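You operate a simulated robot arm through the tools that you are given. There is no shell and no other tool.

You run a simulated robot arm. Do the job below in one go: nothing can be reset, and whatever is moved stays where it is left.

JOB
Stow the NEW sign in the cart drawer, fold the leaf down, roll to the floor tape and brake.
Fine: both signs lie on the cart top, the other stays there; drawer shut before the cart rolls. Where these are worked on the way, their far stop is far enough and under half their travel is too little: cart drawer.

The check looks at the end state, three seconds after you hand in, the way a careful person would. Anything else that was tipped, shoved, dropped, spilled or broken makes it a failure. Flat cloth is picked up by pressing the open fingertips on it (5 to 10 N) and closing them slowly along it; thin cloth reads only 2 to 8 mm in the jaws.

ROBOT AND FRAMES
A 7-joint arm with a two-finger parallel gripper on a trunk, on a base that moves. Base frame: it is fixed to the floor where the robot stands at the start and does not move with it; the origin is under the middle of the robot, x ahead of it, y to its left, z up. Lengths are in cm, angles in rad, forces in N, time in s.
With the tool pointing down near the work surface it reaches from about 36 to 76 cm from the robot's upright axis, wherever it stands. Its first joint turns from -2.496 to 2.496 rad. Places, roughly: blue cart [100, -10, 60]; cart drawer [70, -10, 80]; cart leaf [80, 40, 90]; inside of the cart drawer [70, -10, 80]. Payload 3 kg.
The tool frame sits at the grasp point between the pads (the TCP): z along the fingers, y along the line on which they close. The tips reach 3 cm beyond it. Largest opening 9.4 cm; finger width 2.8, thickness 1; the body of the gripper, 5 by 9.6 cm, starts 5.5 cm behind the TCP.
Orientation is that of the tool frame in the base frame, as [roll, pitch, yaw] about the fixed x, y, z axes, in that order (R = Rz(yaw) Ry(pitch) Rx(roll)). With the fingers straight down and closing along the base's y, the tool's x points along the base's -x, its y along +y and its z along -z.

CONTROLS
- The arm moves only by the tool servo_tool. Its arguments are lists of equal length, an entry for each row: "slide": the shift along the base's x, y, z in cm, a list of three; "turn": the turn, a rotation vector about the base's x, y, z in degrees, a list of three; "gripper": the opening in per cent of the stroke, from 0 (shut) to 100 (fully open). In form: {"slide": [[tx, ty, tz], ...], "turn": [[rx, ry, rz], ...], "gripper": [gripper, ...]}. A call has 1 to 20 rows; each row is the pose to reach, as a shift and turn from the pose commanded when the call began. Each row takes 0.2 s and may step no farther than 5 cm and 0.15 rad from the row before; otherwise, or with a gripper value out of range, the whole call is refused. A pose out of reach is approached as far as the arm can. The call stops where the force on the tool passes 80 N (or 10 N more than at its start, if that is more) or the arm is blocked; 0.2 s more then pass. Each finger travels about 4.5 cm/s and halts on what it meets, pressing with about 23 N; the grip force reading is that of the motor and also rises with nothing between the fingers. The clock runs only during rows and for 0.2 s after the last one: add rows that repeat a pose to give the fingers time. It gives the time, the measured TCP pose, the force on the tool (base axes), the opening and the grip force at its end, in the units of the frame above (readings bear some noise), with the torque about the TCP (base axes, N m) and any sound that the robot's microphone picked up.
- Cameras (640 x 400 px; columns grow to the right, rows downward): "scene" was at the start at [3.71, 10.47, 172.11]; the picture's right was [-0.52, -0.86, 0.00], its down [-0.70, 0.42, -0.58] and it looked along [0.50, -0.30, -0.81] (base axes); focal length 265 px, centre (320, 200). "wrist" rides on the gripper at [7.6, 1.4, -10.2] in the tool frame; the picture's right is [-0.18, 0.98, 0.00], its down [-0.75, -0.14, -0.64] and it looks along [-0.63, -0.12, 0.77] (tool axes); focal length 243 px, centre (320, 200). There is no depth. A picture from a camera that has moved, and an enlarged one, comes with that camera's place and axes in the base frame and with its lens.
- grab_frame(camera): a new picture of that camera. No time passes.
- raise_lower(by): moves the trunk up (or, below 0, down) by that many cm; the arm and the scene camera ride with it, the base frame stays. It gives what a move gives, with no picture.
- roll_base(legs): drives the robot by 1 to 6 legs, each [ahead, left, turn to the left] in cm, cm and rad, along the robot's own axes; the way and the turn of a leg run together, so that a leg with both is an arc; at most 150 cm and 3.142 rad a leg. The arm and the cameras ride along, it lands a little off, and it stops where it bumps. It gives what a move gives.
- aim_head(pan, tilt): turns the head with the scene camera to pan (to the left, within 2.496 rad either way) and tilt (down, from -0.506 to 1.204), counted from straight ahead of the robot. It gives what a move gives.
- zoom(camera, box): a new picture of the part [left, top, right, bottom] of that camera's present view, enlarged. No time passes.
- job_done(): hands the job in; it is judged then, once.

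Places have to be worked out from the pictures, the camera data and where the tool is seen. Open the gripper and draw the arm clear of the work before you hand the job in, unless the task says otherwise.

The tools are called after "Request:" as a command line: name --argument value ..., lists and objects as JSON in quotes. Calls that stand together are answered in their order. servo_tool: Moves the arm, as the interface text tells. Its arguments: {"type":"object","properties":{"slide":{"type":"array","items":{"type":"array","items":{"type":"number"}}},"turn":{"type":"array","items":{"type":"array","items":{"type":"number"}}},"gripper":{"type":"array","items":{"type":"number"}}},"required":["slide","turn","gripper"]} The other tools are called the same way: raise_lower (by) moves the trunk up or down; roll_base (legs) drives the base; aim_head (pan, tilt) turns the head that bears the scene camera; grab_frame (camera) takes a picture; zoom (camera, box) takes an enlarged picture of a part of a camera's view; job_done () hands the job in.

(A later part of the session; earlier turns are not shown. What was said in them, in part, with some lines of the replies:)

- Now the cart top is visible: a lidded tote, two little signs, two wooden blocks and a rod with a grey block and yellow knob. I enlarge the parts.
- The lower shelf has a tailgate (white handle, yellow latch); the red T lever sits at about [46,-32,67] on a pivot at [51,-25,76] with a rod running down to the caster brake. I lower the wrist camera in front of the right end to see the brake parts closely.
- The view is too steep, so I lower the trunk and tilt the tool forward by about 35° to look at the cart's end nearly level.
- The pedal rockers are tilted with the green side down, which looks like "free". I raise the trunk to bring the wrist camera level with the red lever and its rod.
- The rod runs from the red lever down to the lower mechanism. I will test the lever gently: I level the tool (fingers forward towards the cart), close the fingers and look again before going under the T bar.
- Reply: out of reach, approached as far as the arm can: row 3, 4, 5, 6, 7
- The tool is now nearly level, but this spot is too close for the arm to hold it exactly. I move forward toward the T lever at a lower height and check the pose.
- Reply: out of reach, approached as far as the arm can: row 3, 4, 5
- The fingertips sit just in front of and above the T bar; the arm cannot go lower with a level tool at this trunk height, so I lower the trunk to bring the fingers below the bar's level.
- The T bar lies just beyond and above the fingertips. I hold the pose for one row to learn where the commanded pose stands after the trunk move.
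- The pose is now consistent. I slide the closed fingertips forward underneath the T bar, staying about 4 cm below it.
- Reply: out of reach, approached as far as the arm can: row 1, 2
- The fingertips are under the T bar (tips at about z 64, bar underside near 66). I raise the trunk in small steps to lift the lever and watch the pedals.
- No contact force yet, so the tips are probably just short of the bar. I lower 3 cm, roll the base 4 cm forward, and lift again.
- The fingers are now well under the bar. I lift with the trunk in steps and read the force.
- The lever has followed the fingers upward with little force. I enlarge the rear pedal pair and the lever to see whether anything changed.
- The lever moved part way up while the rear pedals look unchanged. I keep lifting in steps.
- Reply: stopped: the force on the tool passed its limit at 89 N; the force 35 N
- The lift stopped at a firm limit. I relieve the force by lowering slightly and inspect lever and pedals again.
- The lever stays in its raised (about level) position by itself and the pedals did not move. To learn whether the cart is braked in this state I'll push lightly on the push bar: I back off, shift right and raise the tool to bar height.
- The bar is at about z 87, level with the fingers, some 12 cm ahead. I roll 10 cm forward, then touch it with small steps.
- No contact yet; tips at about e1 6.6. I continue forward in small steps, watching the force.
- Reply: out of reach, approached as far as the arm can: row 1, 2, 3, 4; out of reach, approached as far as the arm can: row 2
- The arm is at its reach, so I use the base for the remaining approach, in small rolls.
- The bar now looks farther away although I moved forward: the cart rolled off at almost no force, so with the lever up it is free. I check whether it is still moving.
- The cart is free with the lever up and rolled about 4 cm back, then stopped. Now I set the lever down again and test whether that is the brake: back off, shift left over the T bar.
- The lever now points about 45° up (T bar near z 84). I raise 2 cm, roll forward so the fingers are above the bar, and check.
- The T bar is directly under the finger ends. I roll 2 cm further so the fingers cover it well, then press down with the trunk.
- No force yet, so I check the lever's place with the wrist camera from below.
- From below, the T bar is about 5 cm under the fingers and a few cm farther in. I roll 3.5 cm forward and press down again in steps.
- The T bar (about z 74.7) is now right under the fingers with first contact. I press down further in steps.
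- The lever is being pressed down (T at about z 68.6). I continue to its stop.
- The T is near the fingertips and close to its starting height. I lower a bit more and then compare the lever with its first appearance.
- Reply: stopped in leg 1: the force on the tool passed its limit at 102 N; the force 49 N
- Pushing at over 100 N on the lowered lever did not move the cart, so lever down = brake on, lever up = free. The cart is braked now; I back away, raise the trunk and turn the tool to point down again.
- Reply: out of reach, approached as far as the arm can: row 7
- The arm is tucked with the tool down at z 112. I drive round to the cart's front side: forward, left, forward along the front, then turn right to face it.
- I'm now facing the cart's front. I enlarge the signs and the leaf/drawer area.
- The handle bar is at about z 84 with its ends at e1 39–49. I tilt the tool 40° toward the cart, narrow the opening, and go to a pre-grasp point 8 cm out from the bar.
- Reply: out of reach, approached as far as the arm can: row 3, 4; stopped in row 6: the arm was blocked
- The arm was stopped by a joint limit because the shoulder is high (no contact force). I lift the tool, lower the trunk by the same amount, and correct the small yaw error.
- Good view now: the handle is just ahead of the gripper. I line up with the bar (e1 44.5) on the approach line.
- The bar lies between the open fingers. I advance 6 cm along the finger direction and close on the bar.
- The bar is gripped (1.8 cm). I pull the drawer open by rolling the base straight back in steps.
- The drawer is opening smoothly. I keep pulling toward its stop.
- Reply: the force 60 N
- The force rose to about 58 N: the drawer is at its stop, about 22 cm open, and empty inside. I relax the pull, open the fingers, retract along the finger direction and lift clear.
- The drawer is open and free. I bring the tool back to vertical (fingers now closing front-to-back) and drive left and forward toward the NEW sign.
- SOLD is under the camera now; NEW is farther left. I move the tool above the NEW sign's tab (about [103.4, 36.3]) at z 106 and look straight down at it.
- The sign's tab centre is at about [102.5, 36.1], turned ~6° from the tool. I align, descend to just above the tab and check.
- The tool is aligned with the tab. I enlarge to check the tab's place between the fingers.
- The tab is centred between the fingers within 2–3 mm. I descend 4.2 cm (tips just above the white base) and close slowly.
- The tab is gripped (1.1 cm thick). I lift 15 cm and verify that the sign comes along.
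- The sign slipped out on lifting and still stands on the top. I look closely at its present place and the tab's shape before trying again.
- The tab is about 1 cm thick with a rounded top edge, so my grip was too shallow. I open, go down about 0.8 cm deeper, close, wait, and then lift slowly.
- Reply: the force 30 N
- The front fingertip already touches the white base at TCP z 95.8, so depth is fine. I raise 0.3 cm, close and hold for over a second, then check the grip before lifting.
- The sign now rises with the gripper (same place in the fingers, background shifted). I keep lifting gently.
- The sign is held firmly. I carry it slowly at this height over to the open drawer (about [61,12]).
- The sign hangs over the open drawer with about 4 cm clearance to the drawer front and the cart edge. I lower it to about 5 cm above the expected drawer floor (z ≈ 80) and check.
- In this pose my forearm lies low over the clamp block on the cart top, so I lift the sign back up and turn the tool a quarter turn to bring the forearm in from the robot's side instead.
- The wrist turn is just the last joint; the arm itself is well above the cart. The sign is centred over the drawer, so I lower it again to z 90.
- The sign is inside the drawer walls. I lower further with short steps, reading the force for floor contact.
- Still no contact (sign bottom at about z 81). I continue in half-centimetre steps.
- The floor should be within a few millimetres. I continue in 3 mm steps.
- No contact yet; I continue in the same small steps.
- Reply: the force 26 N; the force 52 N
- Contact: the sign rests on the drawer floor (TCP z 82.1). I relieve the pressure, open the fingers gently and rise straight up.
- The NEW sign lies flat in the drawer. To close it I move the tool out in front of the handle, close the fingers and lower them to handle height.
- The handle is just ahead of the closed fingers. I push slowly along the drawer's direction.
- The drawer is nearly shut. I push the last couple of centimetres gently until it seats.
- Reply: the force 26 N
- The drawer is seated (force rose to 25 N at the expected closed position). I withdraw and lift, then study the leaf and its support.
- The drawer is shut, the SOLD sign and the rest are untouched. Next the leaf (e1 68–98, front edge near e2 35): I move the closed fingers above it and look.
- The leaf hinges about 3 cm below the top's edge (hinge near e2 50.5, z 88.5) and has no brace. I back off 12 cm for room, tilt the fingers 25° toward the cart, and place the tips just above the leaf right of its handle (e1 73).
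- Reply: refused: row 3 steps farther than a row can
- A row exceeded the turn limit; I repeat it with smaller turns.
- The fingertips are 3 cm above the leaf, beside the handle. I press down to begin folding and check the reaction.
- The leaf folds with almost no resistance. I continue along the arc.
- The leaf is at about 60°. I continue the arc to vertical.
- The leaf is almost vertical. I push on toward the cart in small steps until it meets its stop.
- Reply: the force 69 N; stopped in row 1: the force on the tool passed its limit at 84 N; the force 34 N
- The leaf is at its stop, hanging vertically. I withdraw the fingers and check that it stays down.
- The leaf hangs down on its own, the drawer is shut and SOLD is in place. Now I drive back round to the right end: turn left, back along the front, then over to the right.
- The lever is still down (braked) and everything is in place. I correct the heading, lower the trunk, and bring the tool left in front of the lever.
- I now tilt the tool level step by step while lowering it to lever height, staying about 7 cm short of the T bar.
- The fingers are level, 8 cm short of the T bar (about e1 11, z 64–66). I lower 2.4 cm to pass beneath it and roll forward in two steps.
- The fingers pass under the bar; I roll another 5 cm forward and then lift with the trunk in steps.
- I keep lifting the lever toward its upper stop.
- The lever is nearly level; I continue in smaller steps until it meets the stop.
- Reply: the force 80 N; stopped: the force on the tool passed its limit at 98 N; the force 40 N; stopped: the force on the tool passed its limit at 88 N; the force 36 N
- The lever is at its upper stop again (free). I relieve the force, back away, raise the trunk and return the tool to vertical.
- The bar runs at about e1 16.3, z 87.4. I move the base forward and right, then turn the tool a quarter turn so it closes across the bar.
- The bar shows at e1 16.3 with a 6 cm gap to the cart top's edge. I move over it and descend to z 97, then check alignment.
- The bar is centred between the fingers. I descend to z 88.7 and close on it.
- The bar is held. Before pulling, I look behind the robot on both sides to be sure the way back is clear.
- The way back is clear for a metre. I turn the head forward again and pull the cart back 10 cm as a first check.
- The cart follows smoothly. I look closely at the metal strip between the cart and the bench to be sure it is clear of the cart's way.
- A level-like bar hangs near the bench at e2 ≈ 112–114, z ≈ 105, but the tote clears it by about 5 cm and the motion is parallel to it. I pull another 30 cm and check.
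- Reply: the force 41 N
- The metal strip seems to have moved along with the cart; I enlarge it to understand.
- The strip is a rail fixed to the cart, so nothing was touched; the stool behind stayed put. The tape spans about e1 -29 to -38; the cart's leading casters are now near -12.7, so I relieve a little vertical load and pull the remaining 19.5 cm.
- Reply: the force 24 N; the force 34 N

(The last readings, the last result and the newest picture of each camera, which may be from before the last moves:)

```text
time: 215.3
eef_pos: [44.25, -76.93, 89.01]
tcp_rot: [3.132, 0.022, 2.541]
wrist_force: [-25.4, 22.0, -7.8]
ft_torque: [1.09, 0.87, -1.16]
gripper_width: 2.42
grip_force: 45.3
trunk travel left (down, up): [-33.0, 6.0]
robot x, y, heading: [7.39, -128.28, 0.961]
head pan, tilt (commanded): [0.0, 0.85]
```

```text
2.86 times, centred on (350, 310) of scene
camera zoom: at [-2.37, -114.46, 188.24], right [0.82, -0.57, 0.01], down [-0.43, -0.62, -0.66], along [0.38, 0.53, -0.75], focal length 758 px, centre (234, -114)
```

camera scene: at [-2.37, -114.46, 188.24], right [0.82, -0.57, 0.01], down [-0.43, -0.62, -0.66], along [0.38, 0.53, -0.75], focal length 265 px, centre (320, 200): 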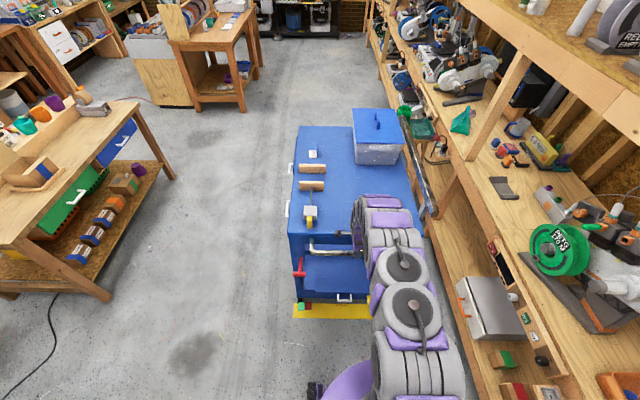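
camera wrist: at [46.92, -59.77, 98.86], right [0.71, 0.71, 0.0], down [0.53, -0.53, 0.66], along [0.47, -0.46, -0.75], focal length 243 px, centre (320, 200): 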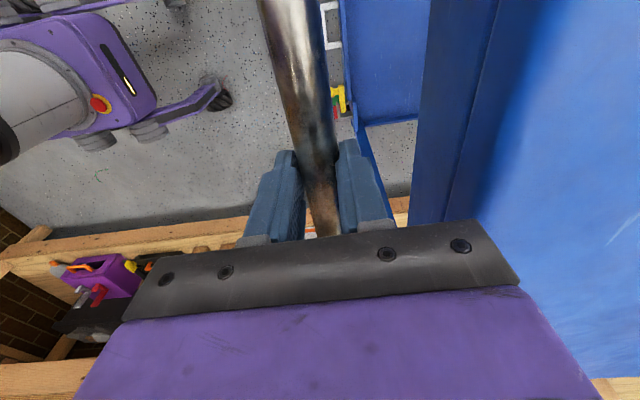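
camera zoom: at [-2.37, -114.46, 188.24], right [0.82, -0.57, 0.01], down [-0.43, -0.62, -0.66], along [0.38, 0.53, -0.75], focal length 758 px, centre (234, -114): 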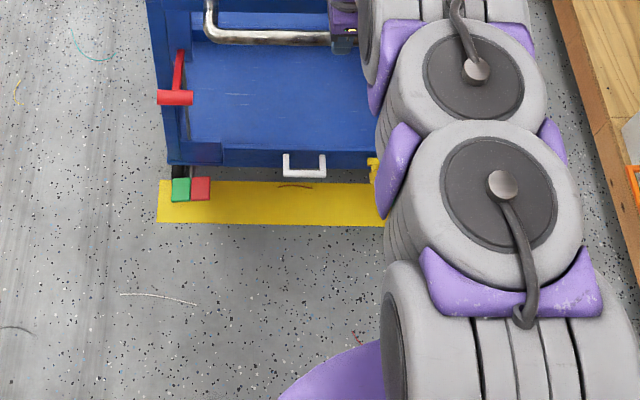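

The leading edge is over the tape's near half. I pull the last 4 cm so that the leading casters and edge straddle the tape's centre line.

Request:
roll_base --legs '[[-4.2, 0, 0]]'

Request:
zoom --camera "scene" --box '[270, 240, 430, 380]'

Request:
grab_frame --camera "wrist"

```text
time: 216.2
eef_pos: [42.86, -79.69, 89.37]
tcp_rot: [3.115, 0.015, 2.542]
wrist_force: [-16.9, 47.7, -6.2]
ft_torque: [1.14, 0.4, -1.07]
gripper_width: 2.46
grip_force: 45.8
trunk travel left (down, up): [-33.0, 6.0]
robot x, y, heading: [4.72, -131.81, 0.956]
head pan, tilt (commanded): [0.0, 0.85]
```

```text
2.86 times, centred on (350, 310) of scene
camera zoom: at [-4.36, -116.75, 188.2], right [0.82, -0.57, 0.01], down [-0.43, -0.62, -0.65], along [0.38, 0.53, -0.76], focal length 758 px, centre (234, -114)
```

zoom: 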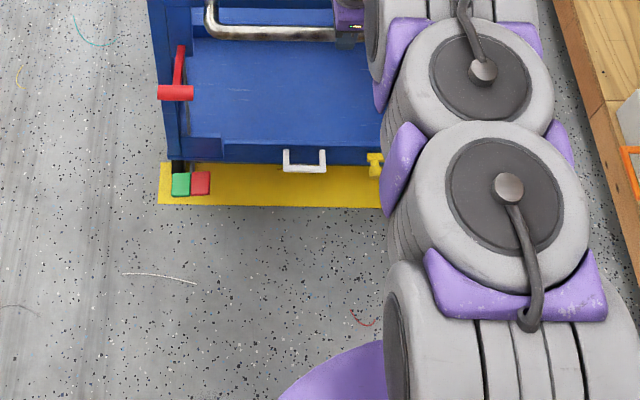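

```text
taken
camera wrist: at [37.07, -74.37, 99.36], right [0.71, 0.71, 0.03], down [0.52, -0.55, 0.65], along [0.48, -0.44, -0.76], focal length 243 px, centre (320, 200)
```

wrist: 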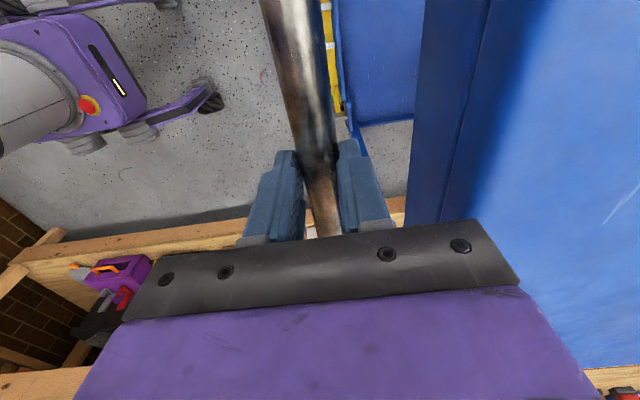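

The pull met more resistance at the end (about 30 N along, 40 N sideways). I look for any contact between cart and surroundings.

Request:
grab_frame --camera "scene"

Request:
zoom --camera "scene" --box '[380, 80, 540, 300]'

```text
taken
camera scene: at [-4.36, -116.75, 188.2], right [0.82, -0.57, 0.01], down [-0.43, -0.62, -0.65], along [0.38, 0.53, -0.76], focal length 265 px, centre (320, 200)
```

scene: 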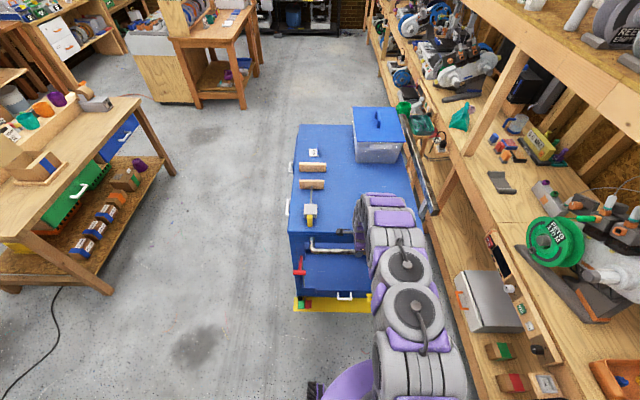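

```text
1.82 times, centred on (460, 190) of scene
camera zoom: at [-4.36, -116.75, 188.2], right [0.82, -0.57, 0.01], down [-0.43, -0.62, -0.65], along [0.38, 0.53, -0.76], focal length 482 px, centre (66, 218)
```

zoom: 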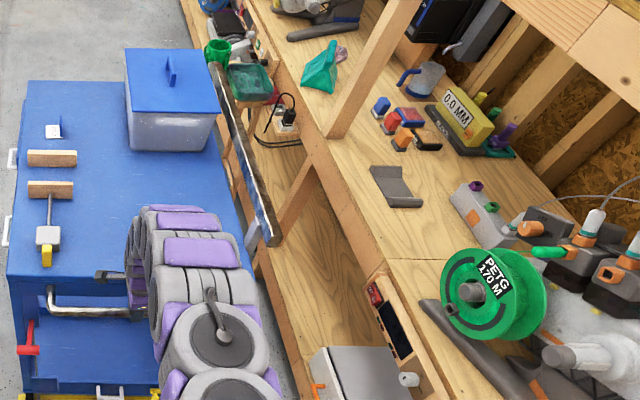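

No contact is visible; the cart's end face now sits over the tape's middle (e1 ≈ -33.5) with the leading casters on the tape. I relax the arm, open the fingers and lift off the bar without disturbing the cart.

Request:
servo_tool --slide '[[0.17, 1.1, -0.1], [0.17, 1.1, -0.1], [0.17, 1.1, -0.1]]' --turn '[[0, 0, 0], [0, 0, 0], [0, 0, 0]]' --gripper '[0, 0, 0]'

Request:
servo_tool --slide '[[0, 0, 0], [0, 0, 0], [0, 0, 0], [0, 0, 0], [0, 0, 2], [0, 0, 5], [0, 0, 9], [0, 0, 13], [0, 0, 17], [0, 0, 21]]' --turn '[[0, 0, 0], [0, 0, 0], [0, 0, 0], [0, 0, 0], [0, 0, 0], [0, 0, 0], [0, 0, 0], [0, 0, 0], [0, 0, 0], [0, 0, 0]]' --gripper '[30, 40, 52, 52, 52, 52, 52, 52, 52, 52]'

Request:
grab_frame --camera "wrist"

Request:
grab_frame --camera "scene"

```text
time: 217.0
eef_pos: [43.09, -79.99, 89.51]
tcp_rot: [3.11, 0.008, 2.543]
wrist_force: [-17.7, 11.9, -36.1]
ft_torque: [0.35, 0.43, -1.15]
gripper_width: 2.45
grip_force: 44.7
trunk travel left (down, up): [-33.0, 6.0]
robot x, y, heading: [4.61, -131.56, 0.961]
head pan, tilt (commanded): [0.0, 0.85]
```

```text
time: 219.2
eef_pos: [43.29, -79.82, 110.87]
tcp_rot: [3.104, 0.007, 2.544]
wrist_force: [0.0, 0.0, -0.1]
ft_torque: [0.03, -0.03, 0.01]
gripper_width: 4.87
grip_force: 0.1
trunk travel left (down, up): [-33.0, 6.0]
robot x, y, heading: [5.01, -131.74, 0.958]
head pan, tilt (commanded): [0.0, 0.85]
```

```text
taken
camera wrist: at [37.53, -74.58, 121.07], right [0.71, 0.71, 0.04], down [0.53, -0.56, 0.64], along [0.47, -0.43, -0.77], focal length 243 px, centre (320, 200)
```

wrist: 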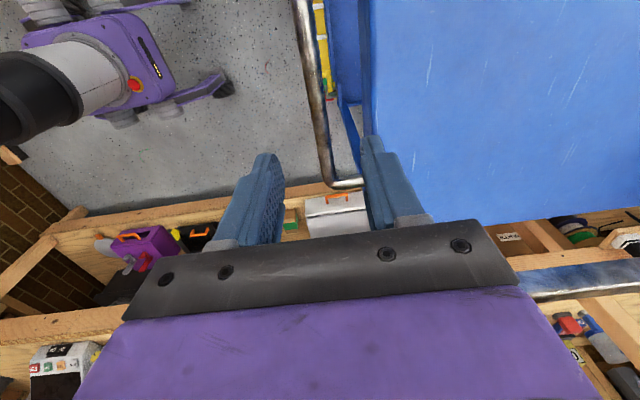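

```text
taken
camera scene: at [-3.63, -119.15, 188.39], right [0.82, -0.57, 0.0], down [-0.43, -0.62, -0.66], along [0.38, 0.54, -0.75], focal length 265 px, centre (320, 200)
```

scene: 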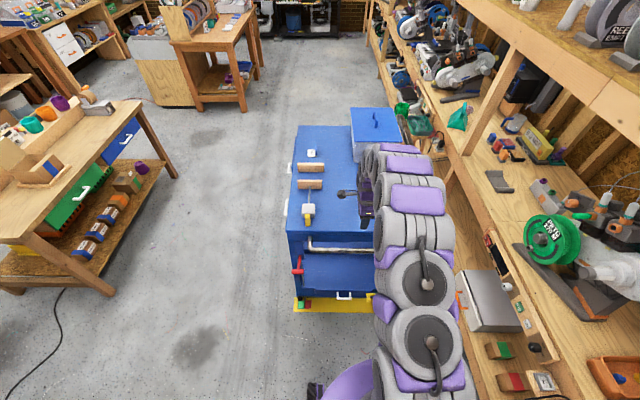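

The cart stayed on the tape. Now the brake: I turn the tool back, reposition the robot in line with the lever, and lower the trunk.

Request:
servo_tool --slide '[[0, 0, 0], [0, 0, 0], [0, 0, 0], [0, 0, 0], [0, 0, 0], [0, 0, 0], [0, 0, 0], [0, 0, 0], [0, 0, 0], [0, 0, 0], [0, 0, 0]]' --turn '[[0, 0, 8.2], [0, 0, 16.4], [0, 0, 24.6], [0, 0, 32.8], [0, 0, 41], [0, 0, 49.2], [0, 0, 57.4], [0, 0, 65.6], [0, 0, 73.8], [0, 0, 82], [0, 0, 89]]' --gripper '[40, 30, 20, 10, 0, 0, 0, 0, 0, 0, 0]'

Request:
roll_base --legs '[[-15, 0, 0], [0, 14, 0]]'

Request:
raise_lower --by -10

Request:
grab_frame --camera "wrist"

Request:
grab_frame --camera "scene"

```text
time: 221.6
eef_pos: [43.34, -79.81, 110.66]
tcp_rot: [3.104, 0.006, -2.183]
wrist_force: [0.0, 0.3, 0.1]
ft_torque: [0.04, -0.04, -0.01]
gripper_width: 0.0
grip_force: 22.9
trunk travel left (down, up): [-33.0, 6.0]
robot x, y, heading: [4.69, -131.18, 0.963]
head pan, tilt (commanded): [0.0, 0.85]
```

```text
time: 223.9
eef_pos: [26.18, -85.93, 110.56]
tcp_rot: [3.076, 0.005, -2.188]
wrist_force: [1.2, -0.8, -0.6]
ft_torque: [0.09, 0.1, 0.01]
gripper_width: 0.01
grip_force: 22.7
trunk travel left (down, up): [-33.0, 6.0]
robot x, y, heading: [-14.72, -135.86, 0.957]
head pan, tilt (commanded): [0.0, 0.85]
```

```text
time: 225.2
eef_pos: [22.21, -83.6, 100.97]
tcp_rot: [3.118, 0.007, -2.187]
wrist_force: [-0.7, 1.2, -0.4]
ft_torque: [-0.01, -0.02, 0.02]
gripper_width: 0.0
grip_force: 22.4
trunk travel left (down, up): [-23.0, 16.0]
robot x, y, heading: [-14.82, -135.86, 0.958]
head pan, tilt (commanded): [0.0, 0.85]
```

```text
taken
camera wrist: at [16.87, -89.16, 111.06], right [-0.7, 0.72, 0.03], down [0.56, 0.52, 0.64], along [0.45, 0.46, -0.76], focal length 243 px, centre (320, 200)
```

wrist: 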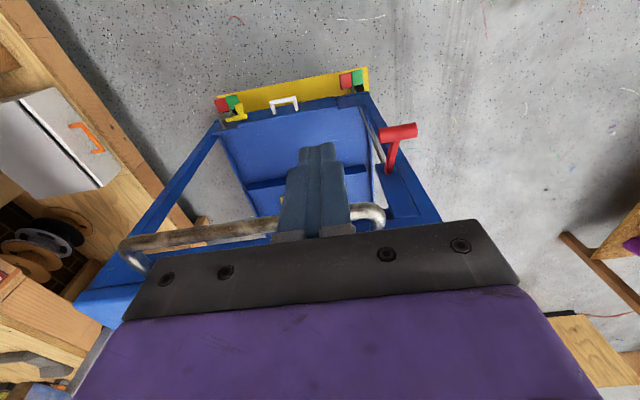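

```text
taken
camera scene: at [-26.04, -121.56, 178.09], right [0.82, -0.57, 0.02], down [-0.42, -0.63, -0.66], along [0.39, 0.53, -0.75], focal length 265 px, centre (320, 200)
```

scene: 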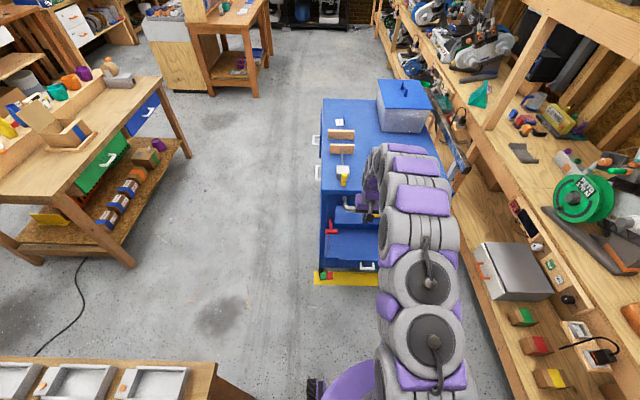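

The view suggests a slight tilt of the robot after the sideways roll. I wait a moment and re-check the readings and the surroundings on the left.

Request:
servo_tool --slide '[[0, 0, 0], [0, 0, 0], [0, 0, 0], [0, 0, 0], [0, 0, 0]]' --turn '[[0, 0, 0], [0, 0, 0], [0, 0, 0], [0, 0, 0], [0, 0, 0]]' --gripper '[0, 0, 0, 0, 0]'

Request:
aim_head --pan 1.3 --tilt 1.0

Request:
grab_frame --camera "scene"

```text
time: 226.4
eef_pos: [24.67, -85.18, 100.8]
tcp_rot: [3.096, 0.007, -2.191]
wrist_force: [0.8, -0.1, 0.6]
ft_torque: [0.05, 0.07, -0.01]
gripper_width: 0.02
grip_force: 22.9
trunk travel left (down, up): [-23.0, 16.0]
robot x, y, heading: [-14.62, -136.19, 0.961]
head pan, tilt (commanded): [0.0, 0.85]
```

```text
time: 227.9
eef_pos: [24.16, -84.81, 100.8]
tcp_rot: [3.099, 0.008, -2.19]
wrist_force: [0.0, -0.7, 0.2]
ft_torque: [0.02, 0.05, 0.02]
gripper_width: 0.0
grip_force: 22.7
trunk travel left (down, up): [-23.0, 16.0]
robot x, y, heading: [-14.47, -136.06, 0.959]
head pan, tilt (commanded): [1.3, 1.0]
```

```text
taken
camera scene: at [-31.51, -125.02, 177.34], right [0.77, 0.64, 0.0], down [0.53, -0.65, -0.54], along [-0.35, 0.42, -0.84], focal length 265 px, centre (320, 200)
```

scene: 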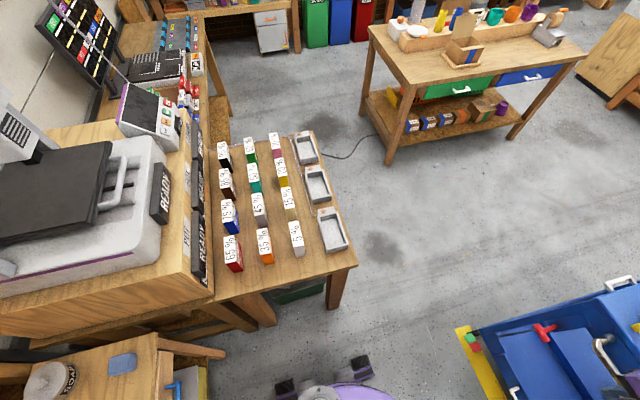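

Only a short sway; the robot stands level and clear of the kiosk. I look at the lever with the wrist camera to fix its present place.

Request:
aim_head --pan 0.0 --tilt 0.8

Request:
grab_frame --camera "wrist"

Request:
zoom --camera "scene" --box '[290, 200, 410, 300]'

```text
time: 229.4
eef_pos: [22.55, -83.75, 100.83]
tcp_rot: [3.114, 0.008, -2.188]
wrist_force: [-0.5, -0.7, -0.6]
ft_torque: [-0.02, 0.01, -0.01]
gripper_width: 0.0
grip_force: 23.3
trunk travel left (down, up): [-23.0, 16.0]
robot x, y, heading: [-15.05, -136.16, 0.964]
head pan, tilt (commanded): [0.0, 0.799]
```

```text
taken
camera wrist: at [17.19, -89.37, 111.06], right [-0.69, 0.72, 0.03], down [0.56, 0.52, 0.64], along [0.45, 0.46, -0.77], focal length 243 px, centre (320, 200)
```

wrist: 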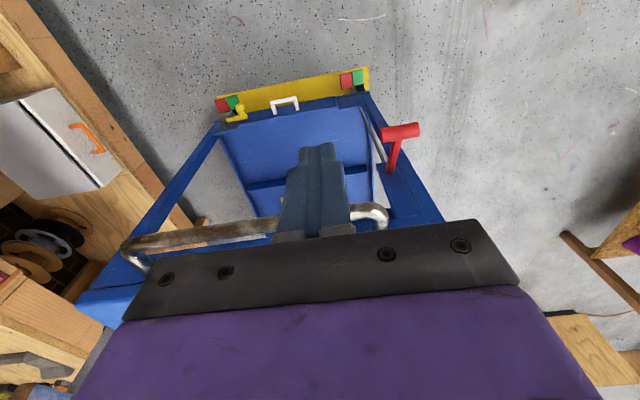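

```text
4.00 times, centred on (350, 250) of scene
camera zoom: at [-24.26, -122.51, 178.67], right [0.82, -0.57, 0.01], down [-0.41, -0.59, -0.69], along [0.4, 0.57, -0.72], focal length 1061 px, centre (200, 0)
```

zoom: 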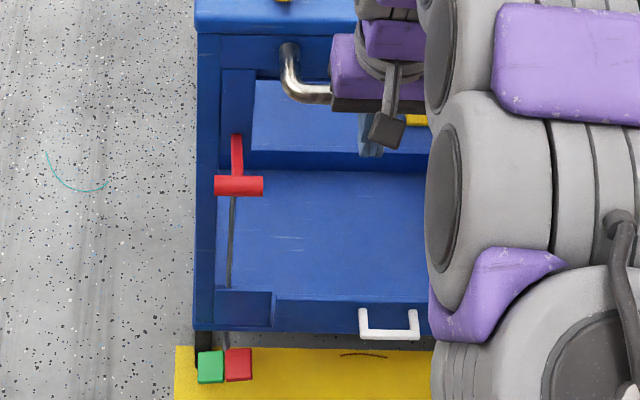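

The T bar is at about e1 -44…-47, e2 55.3, z 75. I level the tool above and in front of it.

Request:
servo_tool --slide '[[-1, 0.7, -1.4], [-2, 1.4, -2.8], [-3, 2.1, -4.2], [-4, 2.8, -5.6], [-5, 3.5, -7], [-6, 4.2, -8.4], [-7, 4.9, -9.8], [-8, 5.6, -11], [-9, 6.3, -12.2], [-10, 7, -13.4], [-10.2, 7.1, -14.5], [-10.2, 7.1, -14.5], [-10.2, 7.1, -14.5], [-10.2, 7.1, -14.5]]' --turn '[[6.4, -4.5, 0], [12.8, -9.0, 0], [19.2, -13.5, 0], [25.7, -18, 0], [32.1, -22.5, 0], [38.5, -27, 0], [44.9, -31.5, 0], [51.3, -36, 0], [57.7, -40.5, 0], [64.1, -45, 0], [69.5, -48.8, 0], [69.5, -48.8, 0], [69.5, -48.8, 0], [69.5, -48.8, 0]]' --gripper '[0, 0, 0, 0, 0, 0, 0, 0, 0, 0, 0, 0, 0, 0]'

Request:
grab_frame --camera "wrist"

Request:
zoom --camera "scene" --box '[290, 200, 410, 300]'

```text
time: 232.4
eef_pos: [12.77, -77.1, 86.57]
tcp_rot: [3.043, 1.49, -2.249]
wrist_force: [-0.7, 0.5, 0.3]
ft_torque: [-0.03, 0.01, 0.02]
gripper_width: 0.03
grip_force: 22.8
trunk travel left (down, up): [-23.0, 16.0]
robot x, y, heading: [-14.67, -135.79, 0.962]
head pan, tilt (commanded): [0.0, 0.799]
```

```text
taken
camera wrist: at [5.75, -85.34, 79.61], right [-0.81, 0.55, 0.19], down [-0.19, -0.57, 0.8], along [0.55, 0.61, 0.57], focal length 243 px, centre (320, 200)
```

wrist: 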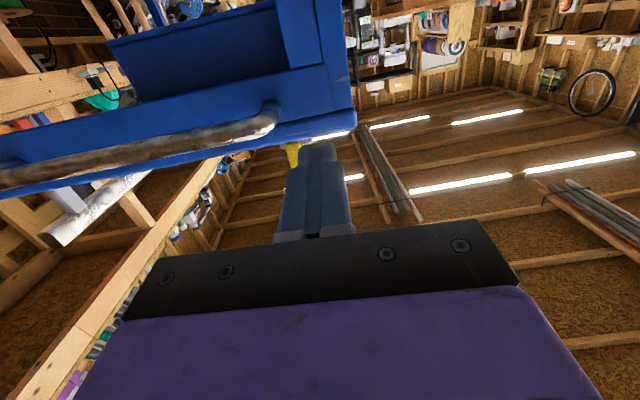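

```text
4.00 times, centred on (350, 250) of scene
camera zoom: at [-23.11, -123.4, 178.78], right [0.82, -0.57, 0.0], down [-0.41, -0.59, -0.7], along [0.4, 0.57, -0.72], focal length 1061 px, centre (200, 0)
```

zoom: 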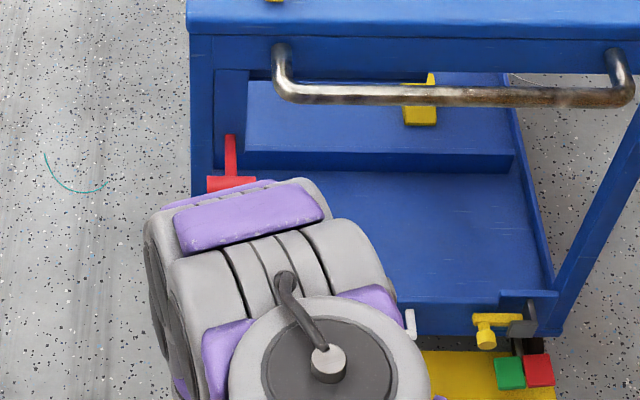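

The tool is level 11 cm above and in front of the lever. I lower 5 cm, roll forward 6 cm, and check with the wrist camera.

Request:
raise_lower --by -5

Request:
roll_base --legs '[[6, 0, 0]]'

Request:
grab_frame --camera "wrist"

Request:
zoom --camera "scene" --box '[290, 200, 410, 300]'

```text
time: 233.3
eef_pos: [13.02, -77.13, 81.43]
tcp_rot: [3.043, 1.491, -2.247]
wrist_force: [-0.1, 0.0, -0.4]
ft_torque: [0.03, -0.03, 0.0]
gripper_width: 0.0
grip_force: 22.9
trunk travel left (down, up): [-18.0, 21.0]
robot x, y, heading: [-14.63, -136.04, 0.962]
head pan, tilt (commanded): [0.0, 0.799]
```

```text
time: 234.2
eef_pos: [16.52, -72.04, 81.29]
tcp_rot: [3.05, 1.489, -2.242]
wrist_force: [0.2, -0.1, -0.6]
ft_torque: [0.02, 0.01, 0.01]
gripper_width: 0.0
grip_force: 23.0
trunk travel left (down, up): [-18.0, 21.0]
robot x, y, heading: [-11.54, -130.71, 0.96]
head pan, tilt (commanded): [0.0, 0.799]
```

```text
taken
camera wrist: at [9.21, -80.3, 74.55], right [-0.81, 0.55, 0.19], down [-0.19, -0.56, 0.8], along [0.55, 0.62, 0.57], focal length 243 px, centre (320, 200)
```

wrist: 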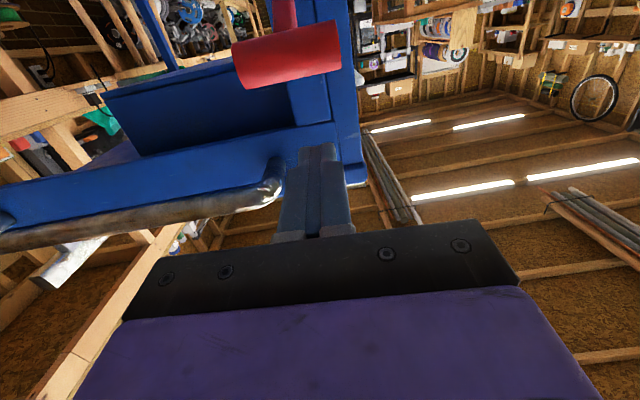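

```text
4.00 times, centred on (350, 250) of scene
camera zoom: at [-19.72, -118.21, 173.76], right [0.82, -0.57, 0.0], down [-0.41, -0.59, -0.69], along [0.4, 0.57, -0.72], focal length 1061 px, centre (200, 0)
```

zoom: 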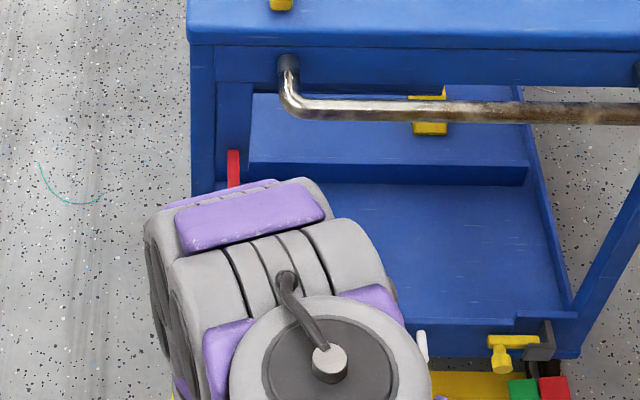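

The bar is just ahead and 6 cm below the fingers. I roll 2.5 cm forward and press the lever down with the trunk in steps.

Request:
roll_base --legs '[[2.5, 0, 0]]'

Request:
raise_lower --by -4.5

Request:
raise_lower --by -3

Request:
raise_lower --by -3

Request:
grab_frame --camera "wrist"

Request:
zoom --camera "scene" --box '[290, 200, 410, 300]'

```text
time: 235.1
eef_pos: [17.77, -70.03, 81.6]
tcp_rot: [3.041, 1.491, -2.252]
wrist_force: [0.3, -0.1, 0.5]
ft_torque: [0.01, -0.02, 0.0]
gripper_width: 0.0
grip_force: 23.0
trunk travel left (down, up): [-18.0, 21.0]
robot x, y, heading: [-9.91, -129.0, 0.965]
head pan, tilt (commanded): [0.0, 0.799]
```

```text
time: 235.9
eef_pos: [17.65, -70.34, 77.08]
tcp_rot: [3.026, 1.494, -2.265]
wrist_force: [-0.2, 0.6, -0.5]
ft_torque: [-0.02, -0.02, 0.03]
gripper_width: 0.02
grip_force: 23.0
trunk travel left (down, up): [-13.5, 25.5]
robot x, y, heading: [-9.76, -128.79, 0.964]
head pan, tilt (commanded): [0.0, 0.799]
```

```text
time: 236.7
eef_pos: [17.74, -70.41, 74.23]
tcp_rot: [3.026, 1.493, -2.265]
wrist_force: [0.5, 0.3, 0.3]
ft_torque: [0.01, -0.02, 0.0]
gripper_width: 0.02
grip_force: 22.7
trunk travel left (down, up): [-10.5, 28.5]
robot x, y, heading: [-9.66, -128.91, 0.964]
head pan, tilt (commanded): [0.0, 0.799]
```

```text
time: 237.4
eef_pos: [17.65, -70.3, 71.18]
tcp_rot: [3.026, 1.492, -2.265]
wrist_force: [-0.3, -0.1, -1.3]
ft_torque: [-0.01, -0.04, -0.04]
gripper_width: 0.0
grip_force: 22.7
trunk travel left (down, up): [-7.5, 31.5]
robot x, y, heading: [-9.71, -129.23, 0.96]
head pan, tilt (commanded): [0.0, 0.799]
```

```text
taken
camera wrist: at [10.57, -78.56, 64.3], right [-0.81, 0.55, 0.19], down [-0.19, -0.57, 0.8], along [0.55, 0.61, 0.57], focal length 243 px, centre (320, 200)
```

wrist: 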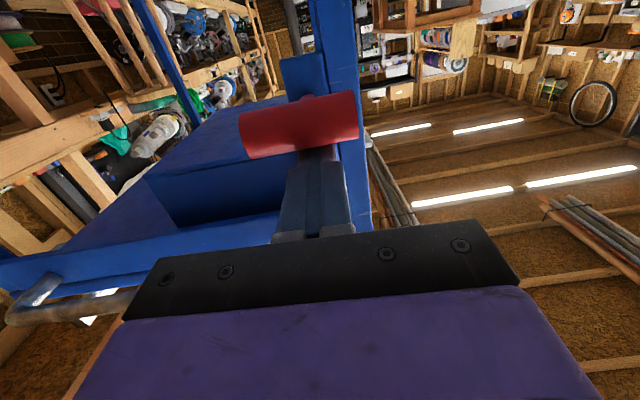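

```text
4.00 times, centred on (350, 250) of scene
camera zoom: at [-18.38, -116.32, 163.27], right [0.82, -0.57, 0.0], down [-0.41, -0.59, -0.7], along [0.4, 0.57, -0.72], focal length 1061 px, centre (200, 0)
```

zoom: 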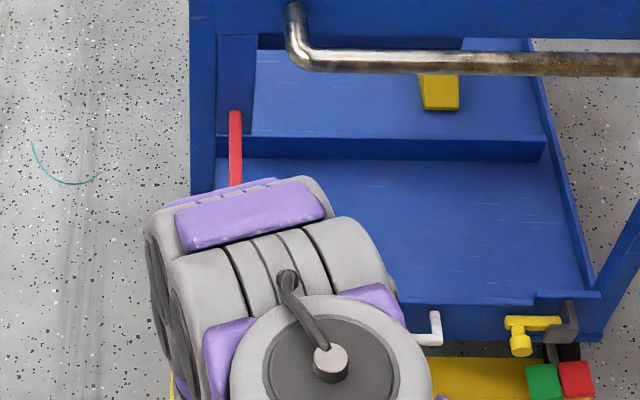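

The lever follows down. I continue to its lower stop.

Request:
raise_lower --by -3

Request:
raise_lower --by -3

Request:
grab_frame --camera "wrist"

Request:
zoom --camera "scene" --box '[290, 200, 410, 300]'

```text
time: 238.2
eef_pos: [17.72, -70.37, 68.07]
tcp_rot: [3.028, 1.492, -2.266]
wrist_force: [0.5, 0.2, 0.8]
ft_torque: [0.0, 0.04, 0.02]
gripper_width: 0.01
grip_force: 22.9
trunk travel left (down, up): [-4.5, 34.5]
robot x, y, heading: [-9.7, -128.98, 0.963]
head pan, tilt (commanded): [0.0, 0.799]
```

```text
time: 238.9
eef_pos: [17.96, -69.92, 66.98]
tcp_rot: [2.703, 1.534, -2.588]
wrist_force: [-11.6, -22.5, 48.2]
ft_torque: [0.74, -0.58, 0.05]
gripper_width: 0.0
grip_force: 23.5
trunk travel left (down, up): [-1.6, 37.4]
robot x, y, heading: [-10.17, -129.13, 0.962]
head pan, tilt (commanded): [0.0, 0.799]
stopped: the force on the tool passed its limit at 86 N (the readings are from after the stop); the commanded pose is now the measured one
```

```text
taken
camera wrist: at [10.94, -77.83, 59.59], right [-0.82, 0.54, 0.2], down [-0.21, -0.6, 0.77], along [0.54, 0.59, 0.6], focal length 243 px, centre (320, 200)
```

wrist: 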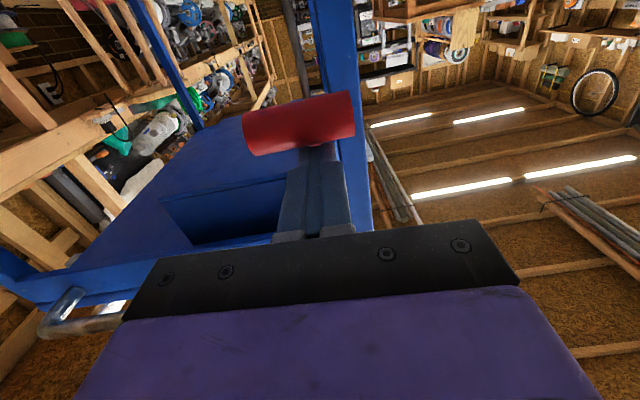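

```text
4.00 times, centred on (350, 250) of scene
camera zoom: at [-18.68, -117.46, 157.45], right [0.82, -0.57, 0.0], down [-0.41, -0.59, -0.7], along [0.4, 0.58, -0.71], focal length 1061 px, centre (200, 0)
```

zoom: 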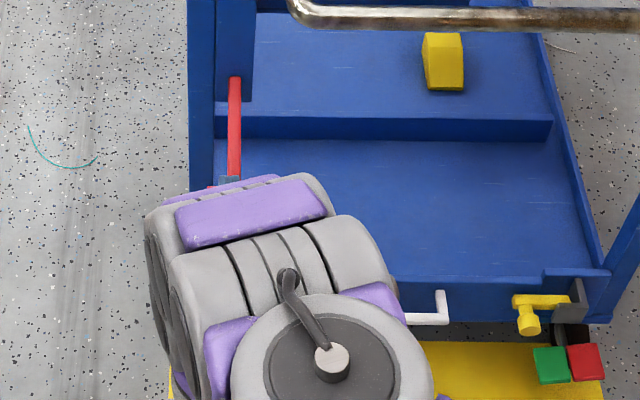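

The lever met its lower stop (86 N, T bar at z ≈ 64 as when braked before). I relieve the force, back away and look at the lever.

Request:
raise_lower --by 3

Request:
roll_base --legs '[[-12, 0, 0]]'

Request:
grab_frame --camera "wrist"

Request:
zoom --camera "scene" --box '[290, 180, 450, 300]'

```text
time: 239.6
eef_pos: [18.03, -69.79, 69.12]
tcp_rot: [2.896, 1.519, -2.397]
wrist_force: [-0.1, 0.1, 0.1]
ft_torque: [0.0, 0.01, -0.01]
gripper_width: 0.0
grip_force: 22.7
trunk travel left (down, up): [-4.6, 34.4]
robot x, y, heading: [-9.83, -129.06, 0.961]
head pan, tilt (commanded): [0.0, 0.799]
```

```text
time: 240.9
eef_pos: [11.04, -79.56, 69.16]
tcp_rot: [2.887, 1.521, -2.403]
wrist_force: [0.0, -0.2, 0.9]
ft_torque: [0.0, -0.02, 0.01]
gripper_width: 0.0
grip_force: 22.7
trunk travel left (down, up): [-4.6, 34.4]
robot x, y, heading: [-16.45, -138.6, 0.968]
head pan, tilt (commanded): [0.0, 0.799]
```

```text
taken
camera wrist: at [3.97, -87.56, 62.04], right [-0.82, 0.54, 0.2], down [-0.2, -0.59, 0.78], along [0.54, 0.6, 0.59], focal length 243 px, centre (320, 200)
```

wrist: 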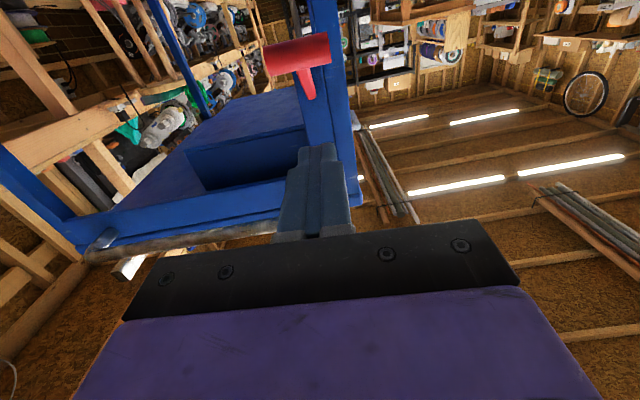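

```text
3.33 times, centred on (370, 240) of scene
camera zoom: at [-25.22, -126.18, 160.35], right [0.82, -0.57, 0.0], down [-0.41, -0.59, -0.7], along [0.4, 0.57, -0.72], focal length 884 px, centre (153, 67)
```

zoom: 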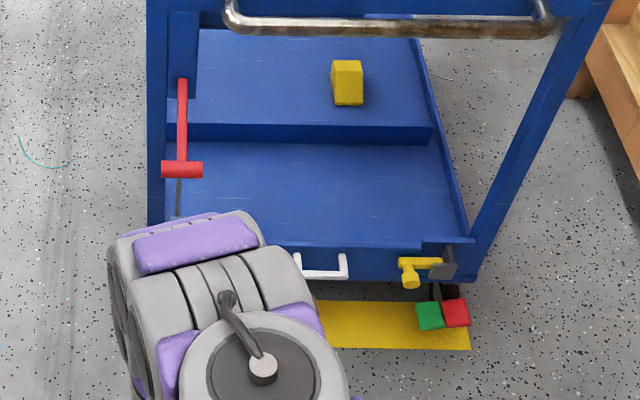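

The lever is down at its stop and the cart's end face lies over the tape's centre (tape e1 -27…-38, cart face ≈ -32). I verify the brake with a light push on the bar: raise to bar height, move right and approach.

Request:
raise_lower --by 18.3

Request:
roll_base --legs '[[0, -22, 0], [11, 0, 0]]'

Request:
servo_tool --slide '[[0, 0, 0], [0, 0, 0], [0, 0, 0], [0, 0, 0], [0, 0, 0]]' --turn '[[0, 0, 0], [0, 0, 0], [0, 0, 0], [0, 0, 0], [0, 0, 0]]' --gripper '[0, 0, 0, 0, 0]'

Request:
grab_frame --camera "wrist"

Request:
grab_frame --camera "scene"

```text
time: 242.9
eef_pos: [10.94, -79.6, 87.62]
tcp_rot: [2.868, 1.523, -2.421]
wrist_force: [-0.1, -0.9, 0.2]
ft_torque: [-0.01, -0.01, 0.0]
gripper_width: 0.0
grip_force: 23.3
trunk travel left (down, up): [-22.9, 16.1]
robot x, y, heading: [-16.96, -138.62, 0.965]
head pan, tilt (commanded): [0.0, 0.799]
```

```text
time: 245.4
eef_pos: [34.93, -82.79, 87.47]
tcp_rot: [2.897, 1.519, -2.39]
wrist_force: [-0.3, -0.1, 0.1]
ft_torque: [0.04, -0.03, -0.04]
gripper_width: 0.0
grip_force: 23.0
trunk travel left (down, up): [-22.9, 16.1]
robot x, y, heading: [8.09, -142.55, 0.974]
head pan, tilt (commanded): [0.0, 0.799]
```

```text
time: 246.6
eef_pos: [34.96, -82.98, 87.7]
tcp_rot: [2.86, 1.523, -2.425]
wrist_force: [-0.2, 0.4, 0.3]
ft_torque: [0.01, -0.01, 0.0]
gripper_width: 0.0
grip_force: 23.1
trunk travel left (down, up): [-22.9, 16.1]
robot x, y, heading: [7.71, -142.24, 0.967]
head pan, tilt (commanded): [0.0, 0.799]
```

```text
taken
camera wrist: at [27.91, -91.08, 80.5], right [-0.82, 0.54, 0.2], down [-0.2, -0.59, 0.78], along [0.54, 0.6, 0.59], focal length 243 px, centre (320, 200)
```

wrist: 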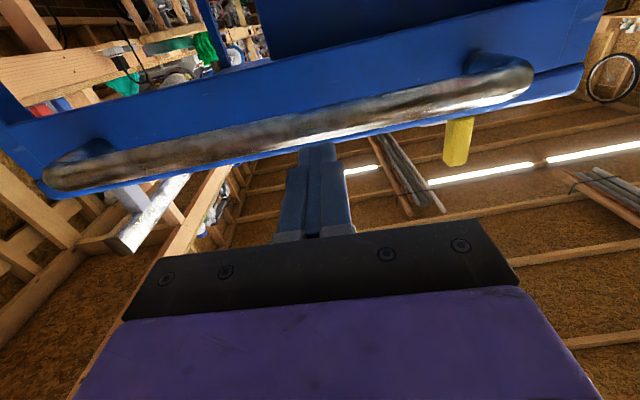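

```text
taken
camera scene: at [-1.04, -129.53, 178.64], right [0.82, -0.57, 0.0], down [-0.41, -0.59, -0.7], along [0.39, 0.57, -0.72], focal length 265 px, centre (320, 200)
```

scene: 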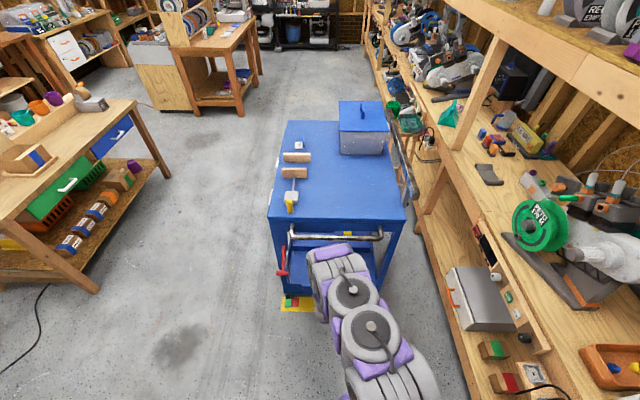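

The fingers are about 3 cm short of the bar. I move forward in small steps and watch for the force to build up without the cart moving.

Request:
servo_tool --slide '[[0.46, 0.65, 0], [0.92, 1.3, 0], [1.38, 1.96, 0]]' --turn '[[0, 0, 0], [0, 0, 0], [0, 0, 0]]' --gripper '[0, 0, 0]'

Request:
servo_tool --slide '[[0.29, 0.41, 0], [0.58, 0.82, 0]]' --turn '[[0, 0, 0], [0, 0, 0]]' --gripper '[0, 0]'

Request:
servo_tool --slide '[[0.29, 0.41, 0], [0.58, 0.82, 0]]' --turn '[[0, 0, 0], [0, 0, 0]]' --gripper '[0, 0]'

Request:
grab_frame --camera "wrist"

```text
time: 247.4
eef_pos: [36.39, -81.16, 87.66]
tcp_rot: [2.855, 1.524, -2.428]
wrist_force: [0.7, 0.0, -0.3]
ft_torque: [-0.02, -0.01, 0.03]
gripper_width: 0.0
grip_force: 23.2
trunk travel left (down, up): [-22.9, 16.1]
robot x, y, heading: [7.7, -141.96, 0.968]
head pan, tilt (commanded): [0.0, 0.799]
```

```text
time: 248.0
eef_pos: [36.94, -80.26, 87.69]
tcp_rot: [2.85, 1.525, -2.435]
wrist_force: [-2.3, -2.8, 1.3]
ft_torque: [-0.02, -0.02, 0.0]
gripper_width: 0.02
grip_force: 23.5
trunk travel left (down, up): [-22.9, 16.1]
robot x, y, heading: [7.6, -142.51, 0.969]
head pan, tilt (commanded): [0.0, 0.799]
```

```text
time: 248.7
eef_pos: [37.03, -80.37, 87.65]
tcp_rot: [2.937, 1.52, -2.349]
wrist_force: [-24.4, -39.9, 27.4]
ft_torque: [0.33, -0.45, -0.38]
gripper_width: 0.0
grip_force: 23.2
trunk travel left (down, up): [-22.9, 16.1]
robot x, y, heading: [7.86, -142.33, 0.971]
head pan, tilt (commanded): [0.0, 0.799]
stopped in row 2: the force on the tool passed its limit at 84 N (the readings are from after the stop); the commanded pose is now the measured one
```

```text
taken
camera wrist: at [29.98, -88.44, 80.55], right [-0.82, 0.54, 0.19], down [-0.2, -0.59, 0.78], along [0.54, 0.6, 0.59], focal length 243 px, centre (320, 200)
```

wrist: 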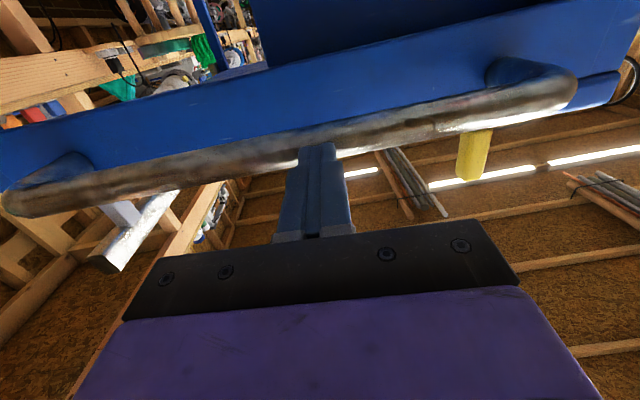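

The cart held firm against 84 N: the brake is on. I back away, open the gripper and check the cart's front and top once more.

Request:
roll_base --legs '[[-14, 0, 0]]'

Request:
servo_tool --slide '[[0, 0, 1], [0, 0, 2], [0, 0, 3], [0, 0, 4], [0, 0, 6], [0, 0, 8], [0, 0, 11], [0, 0, 14], [0, 0, 16], [0, 0, 18], [0, 0, 20]]' --turn '[[-6.3, 4.3, 0], [-12.6, 8.6, 0], [-18.9, 13, 0], [-25.2, 17.3, 0], [-31.5, 21.6, 0], [-37.8, 25.9, 0], [-44.1, 30.2, 0], [-50.4, 34.5, 0], [-56.7, 38.9, 0], [-63, 43.2, 0], [-68.5, 47, 0]]' --gripper '[10, 20, 30, 40, 50, 60, 70, 80, 90, 100, 100]'

Request:
grab_frame --camera "scene"

Request:
zoom --camera "scene" --box '[250, 80, 430, 310]'

```text
time: 250.1
eef_pos: [29.1, -91.6, 87.19]
tcp_rot: [2.961, 1.512, -2.322]
wrist_force: [0.0, -0.1, 0.6]
ft_torque: [0.0, 0.01, 0.02]
gripper_width: 0.0
grip_force: 22.6
trunk travel left (down, up): [-22.9, 16.1]
robot x, y, heading: [-0.6, -154.22, 0.973]
head pan, tilt (commanded): [0.0, 0.799]
```

```text
time: 252.5
eef_pos: [29.13, -91.66, 107.28]
tcp_rot: [3.11, 0.061, -2.183]
wrist_force: [0.3, 0.5, -0.4]
ft_torque: [0.01, 0.0, 0.04]
gripper_width: 9.41
grip_force: 0.0
trunk travel left (down, up): [-22.9, 16.1]
robot x, y, heading: [-0.53, -154.19, 0.975]
head pan, tilt (commanded): [0.0, 0.799]
```

```text
taken
camera scene: at [-8.9, -141.39, 178.65], right [0.83, -0.56, 0.0], down [-0.41, -0.59, -0.69], along [0.39, 0.57, -0.72], focal length 265 px, centre (320, 200)
```

scene: 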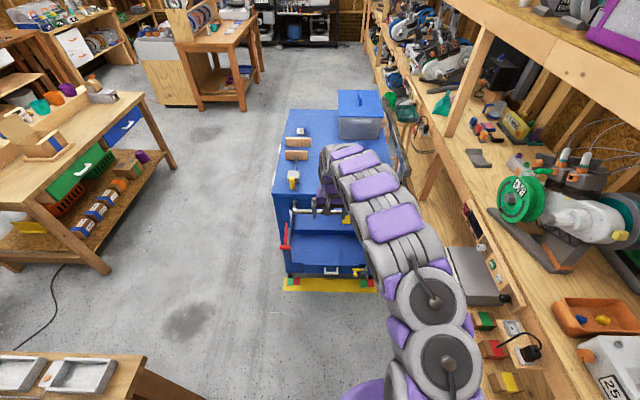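

```text
1.74 times, centred on (340, 195) of scene
camera zoom: at [-8.9, -141.39, 178.65], right [0.83, -0.56, 0.0], down [-0.41, -0.59, -0.69], along [0.39, 0.57, -0.72], focal length 461 px, centre (285, 209)
```

zoom: 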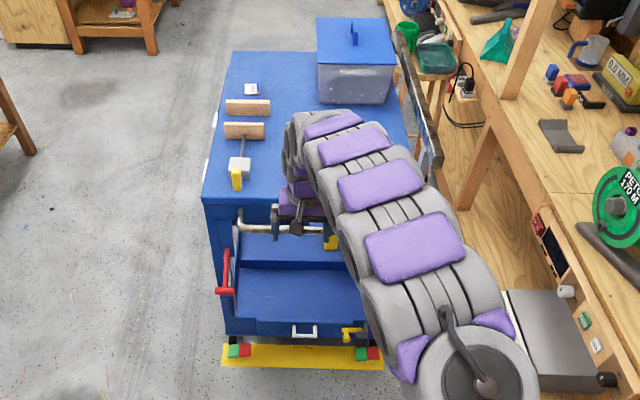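

I zoom on the cart's front edge to confirm the drawer is shut and the leaf is down.

Request:
zoom --camera "scene" --box '[255, 100, 345, 220]'

Request:
zoom --camera "scene" --box '[270, 190, 400, 300]'

Request:
grab_frame --camera "wrist"

```text
3.33 times, centred on (300, 160) of scene
camera zoom: at [-8.9, -141.39, 178.65], right [0.83, -0.56, 0.0], down [-0.41, -0.59, -0.69], along [0.39, 0.57, -0.72], focal length 884 px, centre (387, 333)
```

zoom: 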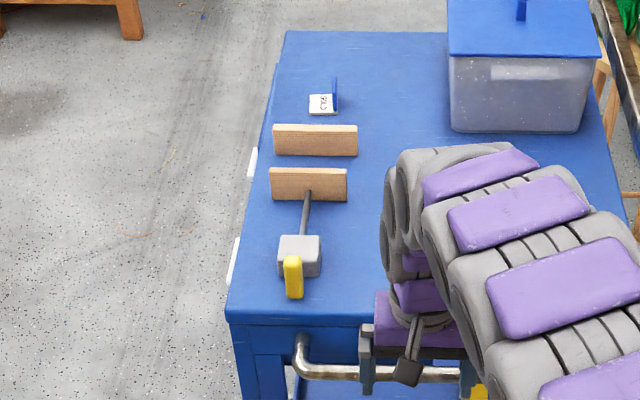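

```text
3.64 times, centred on (335, 245) of scene
camera zoom: at [-8.9, -141.39, 178.65], right [0.83, -0.56, 0.0], down [-0.41, -0.59, -0.69], along [0.39, 0.57, -0.72], focal length 964 px, centre (266, 36)
```

zoom: 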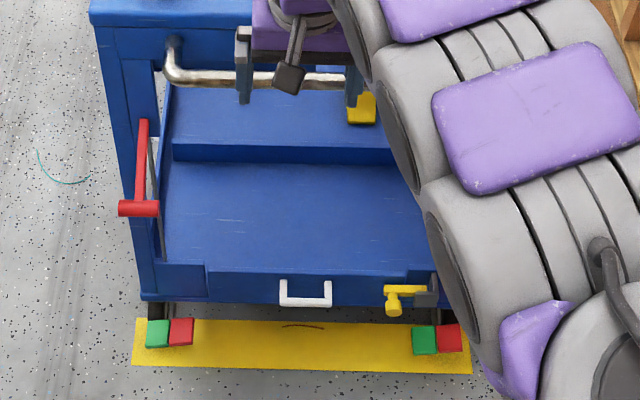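

```text
taken
camera wrist: at [23.5, -97.72, 117.03], right [-0.7, 0.71, 0.04], down [0.54, 0.49, 0.68], along [0.47, 0.5, -0.73], focal length 243 px, centre (320, 200)
```

wrist: 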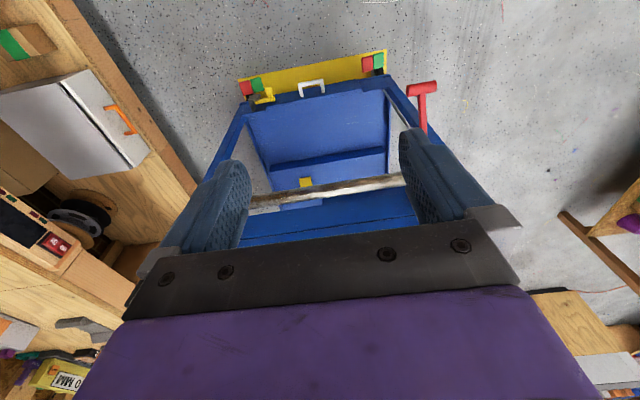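

Drawer and leaf handles both sit close to the front edge, SOLD stays on top, the lever is down and the cart's end stands on the tape. I draw the arm back another 14 cm and then hand in.

Request:
servo_tool --slide '[[-2, -2.9, 1], [-4, -5.7, 2], [-6, -8.6, 3], [-8, -11.4, 4]]' --turn '[[0, 0, 0], [0, 0, 0], [0, 0, 0], [0, 0, 0]]' --gripper '[100, 100, 100, 100]'

Request:
grab_frame --camera "scene"

```text
time: 253.5
eef_pos: [20.9, -103.12, 111.4]
tcp_rot: [3.107, 0.065, -2.181]
wrist_force: [-0.5, -0.5, -0.2]
ft_torque: [0.01, -0.03, 0.02]
gripper_width: 9.39
grip_force: 0.0
trunk travel left (down, up): [-22.9, 16.1]
robot x, y, heading: [-0.28, -153.95, 0.971]
head pan, tilt (commanded): [0.0, 0.799]
```

```text
taken
camera scene: at [-9.18, -141.66, 178.66], right [0.83, -0.56, 0.0], down [-0.4, -0.59, -0.7], along [0.39, 0.57, -0.72], focal length 265 px, centre (320, 200)
```

scene: 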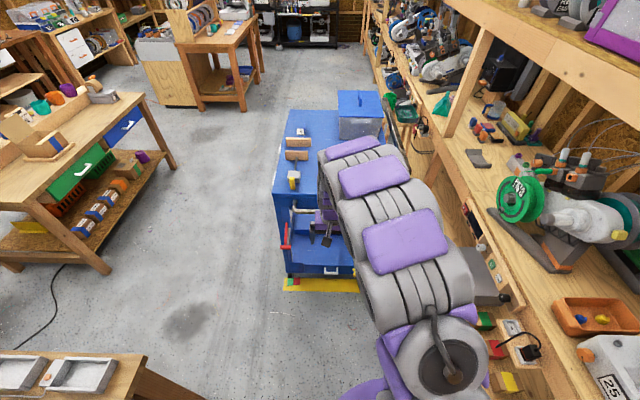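

The NEW sign is in the shut drawer, the leaf hangs down, the cart stands braked at the tape, the SOLD sign is untouched on top, and the arm is clear with the gripper open. I hand the job in.

Request:
job_done

```text
The job is handed in.
```

I finished the job and handed it in.

- **NEW sign:** it lies flat on the floor of the cart drawer. I pulled the drawer to its far stop, about 22 cm, to put the sign in. I shut it again before rolling the cart to the tape.
- **SOLD sign:** I didn't touch it, and it is still on the cart top.
- **Leaf:** it is folded down to its stop and hangs there on its own.
- **Cart position:** the leading end face is over about the middle of the floor tape, and the leading casters are on the tape. I took "to the tape" to mean the cart's leading end at the tape.
- **Brake:** it works by the red lever on the right end of the cart. The lever is down at its stop, and the cart did not move when I pushed the bar with 84 N.

- **First grip on the NEW sign:** it slipped out as I lifted, and the sign stayed standing where it was. The second grip held.
- **Early brake test:** while finding out how the brake worked, the cart rolled about 10 cm away from the tape with the drawer shut. I made that up in the final roll.

I last confirmed the drawer and leaf from the right end of the cart, by seeing both handles close to the front edge. I did not drive round to look at the front again after the roll.
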